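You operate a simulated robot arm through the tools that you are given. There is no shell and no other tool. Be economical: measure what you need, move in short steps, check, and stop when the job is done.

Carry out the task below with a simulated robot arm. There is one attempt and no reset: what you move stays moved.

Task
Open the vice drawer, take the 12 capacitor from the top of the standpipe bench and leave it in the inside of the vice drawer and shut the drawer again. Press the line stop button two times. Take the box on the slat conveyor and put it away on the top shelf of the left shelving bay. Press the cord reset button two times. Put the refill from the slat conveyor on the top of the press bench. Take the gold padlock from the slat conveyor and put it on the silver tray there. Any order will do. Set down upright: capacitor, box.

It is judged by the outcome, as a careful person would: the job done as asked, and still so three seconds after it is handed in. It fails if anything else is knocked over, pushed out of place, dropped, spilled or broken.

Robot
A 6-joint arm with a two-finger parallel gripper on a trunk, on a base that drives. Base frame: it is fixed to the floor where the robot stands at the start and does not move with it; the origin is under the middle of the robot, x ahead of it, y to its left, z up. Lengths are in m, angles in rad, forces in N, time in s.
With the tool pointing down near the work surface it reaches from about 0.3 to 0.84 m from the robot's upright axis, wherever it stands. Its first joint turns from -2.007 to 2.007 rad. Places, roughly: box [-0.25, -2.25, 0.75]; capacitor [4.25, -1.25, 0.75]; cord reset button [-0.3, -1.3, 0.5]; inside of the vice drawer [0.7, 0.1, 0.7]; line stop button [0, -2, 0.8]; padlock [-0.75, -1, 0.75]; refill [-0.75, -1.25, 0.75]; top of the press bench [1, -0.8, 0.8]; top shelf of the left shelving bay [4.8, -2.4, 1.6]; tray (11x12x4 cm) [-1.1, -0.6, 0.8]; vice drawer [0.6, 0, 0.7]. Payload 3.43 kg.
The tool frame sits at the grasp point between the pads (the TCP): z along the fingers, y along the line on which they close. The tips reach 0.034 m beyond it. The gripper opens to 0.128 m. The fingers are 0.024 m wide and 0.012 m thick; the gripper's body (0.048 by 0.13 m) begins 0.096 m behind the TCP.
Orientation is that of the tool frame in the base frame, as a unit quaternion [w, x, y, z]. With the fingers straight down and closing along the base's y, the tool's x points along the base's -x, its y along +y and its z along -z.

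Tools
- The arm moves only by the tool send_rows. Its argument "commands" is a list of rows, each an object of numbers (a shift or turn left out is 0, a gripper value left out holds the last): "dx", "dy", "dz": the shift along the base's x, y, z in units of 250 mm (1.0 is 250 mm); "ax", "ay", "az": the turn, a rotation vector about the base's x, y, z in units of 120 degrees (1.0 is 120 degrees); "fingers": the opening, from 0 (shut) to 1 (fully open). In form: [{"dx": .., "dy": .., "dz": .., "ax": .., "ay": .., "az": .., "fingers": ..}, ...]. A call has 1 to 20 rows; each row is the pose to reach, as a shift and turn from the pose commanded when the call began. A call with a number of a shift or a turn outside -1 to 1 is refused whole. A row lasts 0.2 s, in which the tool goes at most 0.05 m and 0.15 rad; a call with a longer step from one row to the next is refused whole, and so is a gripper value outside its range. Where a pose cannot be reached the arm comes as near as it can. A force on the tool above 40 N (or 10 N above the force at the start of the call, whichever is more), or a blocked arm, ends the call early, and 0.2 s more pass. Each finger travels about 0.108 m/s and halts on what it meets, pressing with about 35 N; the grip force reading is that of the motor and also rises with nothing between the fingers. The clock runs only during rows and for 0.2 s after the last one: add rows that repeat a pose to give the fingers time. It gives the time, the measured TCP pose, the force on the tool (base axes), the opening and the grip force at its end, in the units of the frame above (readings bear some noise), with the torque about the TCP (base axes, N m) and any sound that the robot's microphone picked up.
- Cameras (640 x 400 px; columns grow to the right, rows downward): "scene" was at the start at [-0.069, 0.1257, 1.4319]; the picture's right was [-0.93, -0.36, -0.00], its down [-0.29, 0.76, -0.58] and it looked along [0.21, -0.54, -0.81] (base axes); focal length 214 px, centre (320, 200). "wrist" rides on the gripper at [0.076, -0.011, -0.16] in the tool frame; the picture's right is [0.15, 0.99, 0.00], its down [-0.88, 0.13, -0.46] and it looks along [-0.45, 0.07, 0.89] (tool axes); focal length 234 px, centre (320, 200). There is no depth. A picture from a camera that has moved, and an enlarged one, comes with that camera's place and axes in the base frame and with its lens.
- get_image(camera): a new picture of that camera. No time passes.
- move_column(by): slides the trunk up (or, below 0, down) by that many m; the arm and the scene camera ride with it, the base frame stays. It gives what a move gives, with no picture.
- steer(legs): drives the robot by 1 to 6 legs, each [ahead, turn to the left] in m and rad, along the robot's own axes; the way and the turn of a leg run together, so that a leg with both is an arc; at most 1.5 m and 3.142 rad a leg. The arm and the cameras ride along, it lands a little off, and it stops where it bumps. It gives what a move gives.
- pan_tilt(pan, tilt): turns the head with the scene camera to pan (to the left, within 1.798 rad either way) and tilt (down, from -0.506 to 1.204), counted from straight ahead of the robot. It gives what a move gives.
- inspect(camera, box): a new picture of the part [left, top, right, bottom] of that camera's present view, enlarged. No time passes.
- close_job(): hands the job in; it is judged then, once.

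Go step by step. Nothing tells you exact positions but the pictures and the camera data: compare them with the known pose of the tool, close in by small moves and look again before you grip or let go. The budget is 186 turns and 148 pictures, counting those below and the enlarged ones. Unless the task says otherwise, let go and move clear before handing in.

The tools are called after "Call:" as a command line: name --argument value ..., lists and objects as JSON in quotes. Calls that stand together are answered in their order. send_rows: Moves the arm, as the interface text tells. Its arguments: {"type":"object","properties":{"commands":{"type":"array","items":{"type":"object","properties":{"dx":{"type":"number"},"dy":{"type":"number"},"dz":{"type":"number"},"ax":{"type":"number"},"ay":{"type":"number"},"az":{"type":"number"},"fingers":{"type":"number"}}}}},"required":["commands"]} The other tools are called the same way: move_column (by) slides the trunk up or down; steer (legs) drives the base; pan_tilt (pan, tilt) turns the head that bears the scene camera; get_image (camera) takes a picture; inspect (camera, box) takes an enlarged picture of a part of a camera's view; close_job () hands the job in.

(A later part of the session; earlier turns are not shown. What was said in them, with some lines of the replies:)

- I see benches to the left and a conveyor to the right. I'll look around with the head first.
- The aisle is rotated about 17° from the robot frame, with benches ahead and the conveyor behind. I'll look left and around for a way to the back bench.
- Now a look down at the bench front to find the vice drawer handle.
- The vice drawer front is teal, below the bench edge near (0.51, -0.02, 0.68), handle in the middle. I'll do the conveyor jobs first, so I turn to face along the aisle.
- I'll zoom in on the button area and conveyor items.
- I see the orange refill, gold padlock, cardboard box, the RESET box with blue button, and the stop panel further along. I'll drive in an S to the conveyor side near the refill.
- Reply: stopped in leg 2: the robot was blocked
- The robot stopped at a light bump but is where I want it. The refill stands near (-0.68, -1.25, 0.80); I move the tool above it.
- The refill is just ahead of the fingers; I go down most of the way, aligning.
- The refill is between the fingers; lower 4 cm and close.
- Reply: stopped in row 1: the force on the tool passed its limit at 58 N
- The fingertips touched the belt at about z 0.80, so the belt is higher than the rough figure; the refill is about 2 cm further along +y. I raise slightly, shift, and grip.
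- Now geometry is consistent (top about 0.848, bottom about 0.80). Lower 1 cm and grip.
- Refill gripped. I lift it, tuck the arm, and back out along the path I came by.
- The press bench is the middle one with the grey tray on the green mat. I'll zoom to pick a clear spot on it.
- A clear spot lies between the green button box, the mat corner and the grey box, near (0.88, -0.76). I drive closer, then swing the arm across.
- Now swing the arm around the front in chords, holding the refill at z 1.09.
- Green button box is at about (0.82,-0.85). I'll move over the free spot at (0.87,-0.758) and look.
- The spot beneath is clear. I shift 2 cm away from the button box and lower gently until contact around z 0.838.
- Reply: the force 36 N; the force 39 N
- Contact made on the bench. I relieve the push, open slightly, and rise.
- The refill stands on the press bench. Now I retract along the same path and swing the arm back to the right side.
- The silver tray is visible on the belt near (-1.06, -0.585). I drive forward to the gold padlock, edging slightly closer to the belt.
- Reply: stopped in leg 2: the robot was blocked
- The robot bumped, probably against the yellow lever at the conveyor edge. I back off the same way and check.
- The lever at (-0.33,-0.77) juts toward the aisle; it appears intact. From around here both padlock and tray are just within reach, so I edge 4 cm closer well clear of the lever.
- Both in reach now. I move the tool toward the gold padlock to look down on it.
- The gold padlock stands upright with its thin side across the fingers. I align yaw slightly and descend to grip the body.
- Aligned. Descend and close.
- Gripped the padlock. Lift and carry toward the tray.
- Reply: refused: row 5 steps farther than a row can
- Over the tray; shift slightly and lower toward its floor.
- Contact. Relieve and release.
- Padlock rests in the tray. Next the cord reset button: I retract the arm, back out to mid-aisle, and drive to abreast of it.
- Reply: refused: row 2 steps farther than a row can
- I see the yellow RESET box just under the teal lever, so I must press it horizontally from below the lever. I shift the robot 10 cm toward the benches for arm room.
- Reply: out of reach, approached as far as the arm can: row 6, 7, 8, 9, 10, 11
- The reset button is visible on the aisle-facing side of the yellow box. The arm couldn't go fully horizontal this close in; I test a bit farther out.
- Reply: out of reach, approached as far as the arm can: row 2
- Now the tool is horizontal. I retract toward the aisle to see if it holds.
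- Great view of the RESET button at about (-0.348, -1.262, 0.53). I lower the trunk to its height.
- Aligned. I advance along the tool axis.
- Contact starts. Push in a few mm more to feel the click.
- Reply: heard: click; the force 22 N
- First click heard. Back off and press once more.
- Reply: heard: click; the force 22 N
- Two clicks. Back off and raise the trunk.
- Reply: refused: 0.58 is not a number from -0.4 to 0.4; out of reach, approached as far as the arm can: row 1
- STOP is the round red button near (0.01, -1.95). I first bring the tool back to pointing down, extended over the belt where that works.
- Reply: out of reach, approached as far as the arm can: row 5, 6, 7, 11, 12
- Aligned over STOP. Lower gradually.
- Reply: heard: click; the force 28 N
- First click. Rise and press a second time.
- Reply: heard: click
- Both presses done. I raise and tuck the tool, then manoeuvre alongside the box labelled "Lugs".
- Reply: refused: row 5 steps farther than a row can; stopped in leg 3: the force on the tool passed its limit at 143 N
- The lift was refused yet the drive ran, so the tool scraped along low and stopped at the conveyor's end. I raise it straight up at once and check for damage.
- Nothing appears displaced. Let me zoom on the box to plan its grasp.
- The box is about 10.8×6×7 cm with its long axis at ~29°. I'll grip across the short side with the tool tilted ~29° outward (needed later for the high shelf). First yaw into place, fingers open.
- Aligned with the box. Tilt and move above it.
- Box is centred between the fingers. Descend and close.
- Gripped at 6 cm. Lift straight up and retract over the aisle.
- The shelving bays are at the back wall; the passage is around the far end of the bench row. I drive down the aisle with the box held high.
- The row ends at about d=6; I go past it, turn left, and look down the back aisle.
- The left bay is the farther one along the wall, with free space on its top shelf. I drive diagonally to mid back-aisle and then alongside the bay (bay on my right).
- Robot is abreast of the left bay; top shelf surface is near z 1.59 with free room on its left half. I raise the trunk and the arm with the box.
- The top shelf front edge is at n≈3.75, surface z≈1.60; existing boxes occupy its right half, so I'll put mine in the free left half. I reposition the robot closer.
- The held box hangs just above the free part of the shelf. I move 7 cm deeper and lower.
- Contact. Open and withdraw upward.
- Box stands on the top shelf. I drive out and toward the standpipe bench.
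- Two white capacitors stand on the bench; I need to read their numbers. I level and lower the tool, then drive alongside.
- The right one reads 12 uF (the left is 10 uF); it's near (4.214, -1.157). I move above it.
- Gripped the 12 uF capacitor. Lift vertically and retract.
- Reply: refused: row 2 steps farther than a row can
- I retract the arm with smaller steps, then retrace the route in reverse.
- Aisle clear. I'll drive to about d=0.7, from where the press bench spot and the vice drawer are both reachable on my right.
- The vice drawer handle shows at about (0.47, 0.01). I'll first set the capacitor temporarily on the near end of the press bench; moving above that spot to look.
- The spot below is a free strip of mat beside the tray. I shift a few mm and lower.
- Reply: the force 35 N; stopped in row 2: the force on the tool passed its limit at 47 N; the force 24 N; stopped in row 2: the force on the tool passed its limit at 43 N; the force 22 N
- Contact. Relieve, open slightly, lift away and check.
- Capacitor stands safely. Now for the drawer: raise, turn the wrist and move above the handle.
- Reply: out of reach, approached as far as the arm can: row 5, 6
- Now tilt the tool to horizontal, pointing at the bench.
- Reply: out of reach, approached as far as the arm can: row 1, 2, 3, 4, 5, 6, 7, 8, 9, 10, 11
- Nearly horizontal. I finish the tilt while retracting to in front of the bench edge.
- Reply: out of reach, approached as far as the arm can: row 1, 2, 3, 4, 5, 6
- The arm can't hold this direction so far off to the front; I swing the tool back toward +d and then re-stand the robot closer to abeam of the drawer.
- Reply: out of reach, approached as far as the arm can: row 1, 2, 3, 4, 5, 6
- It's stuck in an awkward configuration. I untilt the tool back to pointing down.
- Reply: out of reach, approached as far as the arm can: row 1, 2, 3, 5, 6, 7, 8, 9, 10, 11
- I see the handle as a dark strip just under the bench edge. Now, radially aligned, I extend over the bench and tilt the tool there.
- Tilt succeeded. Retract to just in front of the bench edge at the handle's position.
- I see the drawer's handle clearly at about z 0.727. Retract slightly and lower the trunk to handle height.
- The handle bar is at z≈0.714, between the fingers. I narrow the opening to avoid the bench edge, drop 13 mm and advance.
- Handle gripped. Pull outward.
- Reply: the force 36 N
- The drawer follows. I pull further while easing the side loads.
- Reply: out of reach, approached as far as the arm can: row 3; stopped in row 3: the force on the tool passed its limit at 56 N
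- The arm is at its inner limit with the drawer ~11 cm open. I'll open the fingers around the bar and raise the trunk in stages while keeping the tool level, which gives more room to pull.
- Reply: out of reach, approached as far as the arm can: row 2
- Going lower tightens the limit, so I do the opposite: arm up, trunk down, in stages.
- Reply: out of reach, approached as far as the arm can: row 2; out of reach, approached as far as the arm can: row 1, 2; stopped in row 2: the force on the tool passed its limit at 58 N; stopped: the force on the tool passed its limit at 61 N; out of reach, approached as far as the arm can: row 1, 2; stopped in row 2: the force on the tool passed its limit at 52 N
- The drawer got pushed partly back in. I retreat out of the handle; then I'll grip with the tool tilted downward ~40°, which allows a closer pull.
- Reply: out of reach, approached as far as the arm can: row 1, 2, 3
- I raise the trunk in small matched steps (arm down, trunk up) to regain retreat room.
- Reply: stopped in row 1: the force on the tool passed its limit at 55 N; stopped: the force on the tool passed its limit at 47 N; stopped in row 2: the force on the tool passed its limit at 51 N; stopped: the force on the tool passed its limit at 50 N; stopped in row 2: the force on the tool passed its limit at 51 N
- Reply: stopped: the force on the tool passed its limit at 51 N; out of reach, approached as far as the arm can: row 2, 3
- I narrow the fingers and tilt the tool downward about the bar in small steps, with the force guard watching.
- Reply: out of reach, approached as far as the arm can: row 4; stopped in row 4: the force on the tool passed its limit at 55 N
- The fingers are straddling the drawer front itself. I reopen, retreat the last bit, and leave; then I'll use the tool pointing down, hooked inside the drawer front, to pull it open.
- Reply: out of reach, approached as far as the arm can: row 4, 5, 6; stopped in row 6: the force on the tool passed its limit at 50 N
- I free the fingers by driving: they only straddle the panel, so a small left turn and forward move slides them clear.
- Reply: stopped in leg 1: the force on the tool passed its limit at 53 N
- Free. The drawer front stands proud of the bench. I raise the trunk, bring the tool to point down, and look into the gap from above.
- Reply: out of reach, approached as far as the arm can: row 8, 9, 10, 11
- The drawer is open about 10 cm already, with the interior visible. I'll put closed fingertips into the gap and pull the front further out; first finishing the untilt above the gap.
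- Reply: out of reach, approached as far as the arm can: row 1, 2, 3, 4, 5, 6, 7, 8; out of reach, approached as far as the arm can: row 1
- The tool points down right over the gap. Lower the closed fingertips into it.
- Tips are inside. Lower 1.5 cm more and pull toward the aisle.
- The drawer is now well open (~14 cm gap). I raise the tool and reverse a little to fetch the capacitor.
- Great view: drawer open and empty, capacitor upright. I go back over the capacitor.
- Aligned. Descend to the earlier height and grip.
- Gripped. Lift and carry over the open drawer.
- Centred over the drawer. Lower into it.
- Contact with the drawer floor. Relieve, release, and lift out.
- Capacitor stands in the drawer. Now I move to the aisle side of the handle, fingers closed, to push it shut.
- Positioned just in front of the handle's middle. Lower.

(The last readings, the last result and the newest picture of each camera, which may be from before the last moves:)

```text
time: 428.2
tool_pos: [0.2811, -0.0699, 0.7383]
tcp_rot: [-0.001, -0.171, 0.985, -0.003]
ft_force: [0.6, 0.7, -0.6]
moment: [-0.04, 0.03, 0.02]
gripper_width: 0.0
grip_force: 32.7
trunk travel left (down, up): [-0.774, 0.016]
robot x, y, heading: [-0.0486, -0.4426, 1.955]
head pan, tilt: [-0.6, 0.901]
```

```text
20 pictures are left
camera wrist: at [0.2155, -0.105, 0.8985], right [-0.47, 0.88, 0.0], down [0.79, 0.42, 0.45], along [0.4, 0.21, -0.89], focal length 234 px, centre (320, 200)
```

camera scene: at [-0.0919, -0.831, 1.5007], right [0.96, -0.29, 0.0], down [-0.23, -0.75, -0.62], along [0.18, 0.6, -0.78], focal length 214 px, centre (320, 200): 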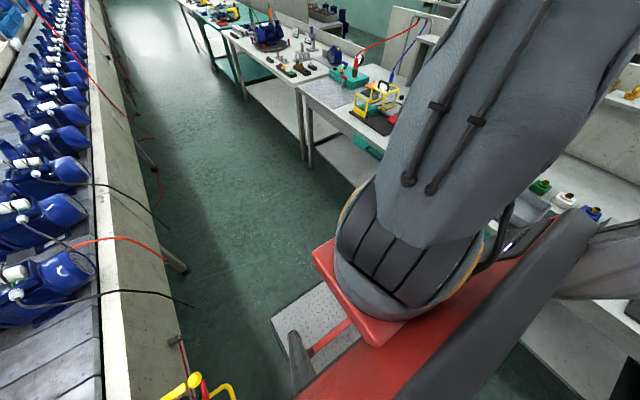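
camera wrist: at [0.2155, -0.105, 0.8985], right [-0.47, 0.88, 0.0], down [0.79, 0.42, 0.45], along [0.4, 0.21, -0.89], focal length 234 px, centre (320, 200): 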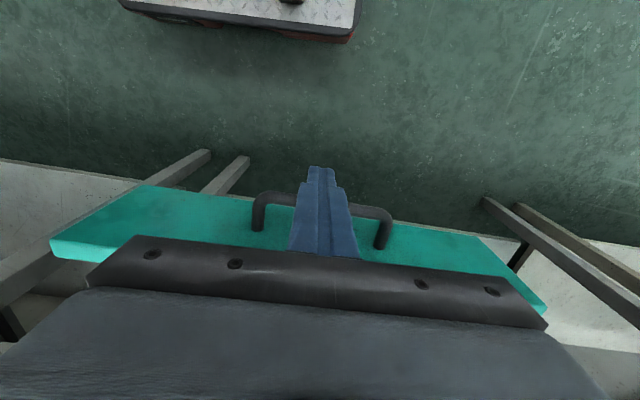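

Pushing smoothly. Continue closing gently.

Call:
send_rows --commands '[{"dx": 0.05, "dy": 0.0145}, {"dx": 0.1, "dy": 0.029}, {"dx": 0.15, "dy": 0.0435}, {"dx": 0.2, "dy": 0.058}, {"dx": 0.25, "dy": 0.0725}, {"dx": 0.3, "dy": 0.087}, {"dx": 0.35, "dy": 0.1015}, {"dx": 0.4, "dy": 0.116}, {"dx": 0.45, "dy": 0.13}, {"dx": 0.5, "dy": 0.145}]'

Call:
send_rows --commands '[{"dx": 0.03, "dy": 0.0087}, {"dx": 0.06, "dy": 0.0174}, {"dx": 0.09, "dy": 0.026}, {"dx": 0.12, "dy": 0.035}, {"dx": 0.15, "dy": 0.0435}, {"dx": 0.18, "dy": 0.052}]'

Call:
get_image --camera "wrist"

```text
time: 430.4
tool_pos: [0.4062, -0.0349, 0.7381]
tcp_rot: [0.0, -0.171, 0.985, -0.002]
ft_force: [0.0, -0.3, -0.4]
moment: [0.02, -0.05, 0.0]
gripper_width: 0.0
grip_force: 32.8
trunk travel left (down, up): [-0.774, 0.016]
robot x, y, heading: [-0.0475, -0.447, 1.955]
head pan, tilt: [-0.6, 0.901]
```

```text
time: 431.9
tool_pos: [0.4449, -0.0224, 0.7354]
tcp_rot: [-0.006, -0.172, 0.985, -0.007]
ft_force: [-7.3, -2.2, 0.3]
moment: [0.15, -0.51, -0.11]
gripper_width: 0.0
grip_force: 32.8
trunk travel left (down, up): [-0.774, 0.016]
robot x, y, heading: [-0.0483, -0.4455, 1.959]
head pan, tilt: [-0.6, 0.901]
stopped in row 6: the force on the tool passed its limit at 42 N (the readings are from after the stop); the commanded pose is now the measured one
```

```text
19 pictures are left
camera wrist: at [0.3806, -0.0562, 0.8969], right [-0.47, 0.88, -0.01], down [0.79, 0.43, 0.44], along [0.39, 0.2, -0.9], focal length 234 px, centre (320, 200)
```

wrist: 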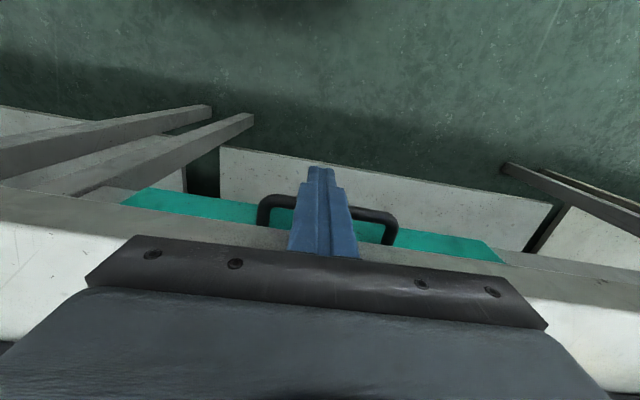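

Stopped by firm resistance – it should be shut. Back off, raise and check.

Call:
send_rows --commands '[{"dx": -0.1, "dy": -0.03}, {"dx": -0.25, "dy": -0.07}, {"dx": -0.4, "dy": -0.115}, {"dx": -0.4, "dy": -0.115, "dz": 0.18}, {"dx": -0.4, "dy": -0.115, "dz": 0.36}, {"dx": -0.4, "dy": -0.115, "dz": 0.54}, {"dx": -0.4, "dy": -0.115, "dz": 0.72}, {"dx": -0.4, "dy": -0.115, "dz": 0.9}]'

Call:
get_image --camera "wrist"

```text
time: 433.7
tool_pos: [0.3459, -0.0513, 0.9605]
tcp_rot: [-0.005, -0.173, 0.985, -0.005]
ft_force: [0.7, 0.5, -0.3]
moment: [-0.04, 0.02, -0.02]
gripper_width: 0.0
grip_force: 33.1
trunk travel left (down, up): [-0.774, 0.016]
robot x, y, heading: [-0.0486, -0.4467, 1.956]
head pan, tilt: [-0.6, 0.901]
```

```text
18 pictures are left
camera wrist: at [0.2818, -0.0842, 1.1221], right [-0.47, 0.88, -0.01], down [0.79, 0.43, 0.44], along [0.39, 0.2, -0.9], focal length 234 px, centre (320, 200)
```

wrist: 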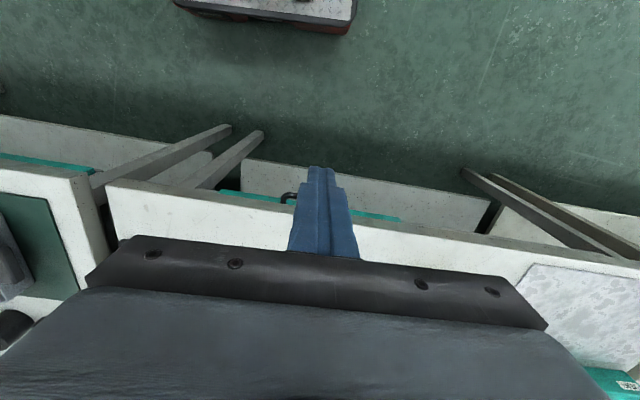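

The drawer is flush shut like its neighbour. A quick check of the conveyor side and press bench for anything disturbed.

Call:
pan_tilt --pan 1.79 --tilt 0.6

Call:
get_image --camera "scene"

Call:
pan_tilt --pan -1.79 --tilt 0.6

Call:
get_image --camera "scene"

```text
time: 435.9
tool_pos: [0.3464, -0.0494, 0.9595]
tcp_rot: [-0.006, -0.172, 0.985, -0.005]
ft_force: [-0.7, -0.7, 0.3]
moment: [0.0, 0.0, -0.03]
gripper_width: 0.0
grip_force: 32.7
trunk travel left (down, up): [-0.774, 0.016]
robot x, y, heading: [-0.048, -0.4467, 1.958]
head pan, tilt: [1.791, 0.6]
```

```text
17 pictures are left
camera scene: at [-0.2589, -0.6722, 1.5098], right [-0.57, 0.82, 0.0], down [0.46, 0.32, -0.83], along [-0.68, -0.47, -0.56], focal length 214 px, centre (320, 200)
```

scene: 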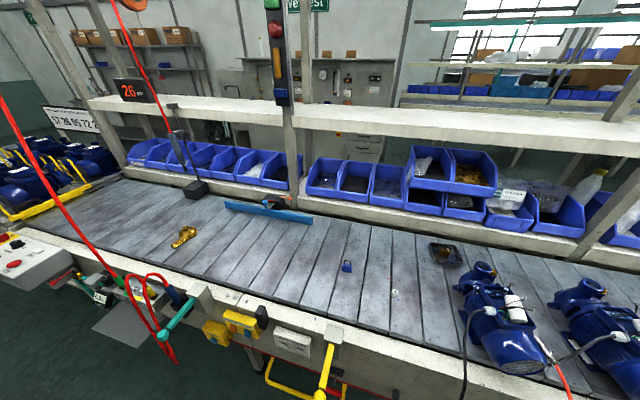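

```text
time: 438.9
tool_pos: [0.3472, -0.0504, 0.9604]
tcp_rot: [-0.005, -0.173, 0.985, -0.006]
ft_force: [-0.7, 0.4, 0.0]
moment: [-0.02, 0.0, -0.03]
gripper_width: 0.0
grip_force: 33.0
trunk travel left (down, up): [-0.774, 0.016]
robot x, y, heading: [-0.0443, -0.4457, 1.954]
head pan, tilt: [-1.791, 0.6]
```

```text
16 pictures are left
camera scene: at [-0.0992, -0.607, 1.5098], right [0.17, -0.99, 0.0], down [-0.56, -0.09, -0.82], along [0.81, 0.14, -0.57], focal length 214 px, centre (320, 200)
```

scene: 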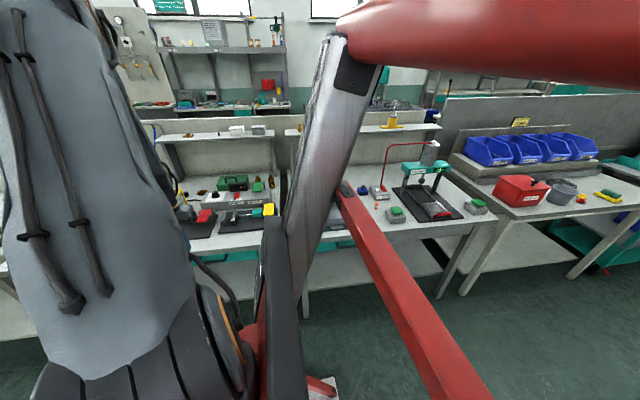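

Everything looks in order: the refill is on the press bench, the padlock is in the tray, the drawer is shut and nothing looks disturbed. I'm handing in.

Call:
close_job

```text
The job is handed in.
```

The job is handed in. The 12 uF capacitor is upright in the shut vice drawer and the box is upright on the left bay's top shelf. The refill is on the press bench and the gold padlock is in the silver tray. The line stop and cord reset buttons were each pressed twice, with two clicks heard from each.

The robot bumped the conveyor-side levers twice. A refused lift also let the closed fingers travel low past the stop panel until they hit the conveyor end. My later pictures showed nothing moved or damaged.
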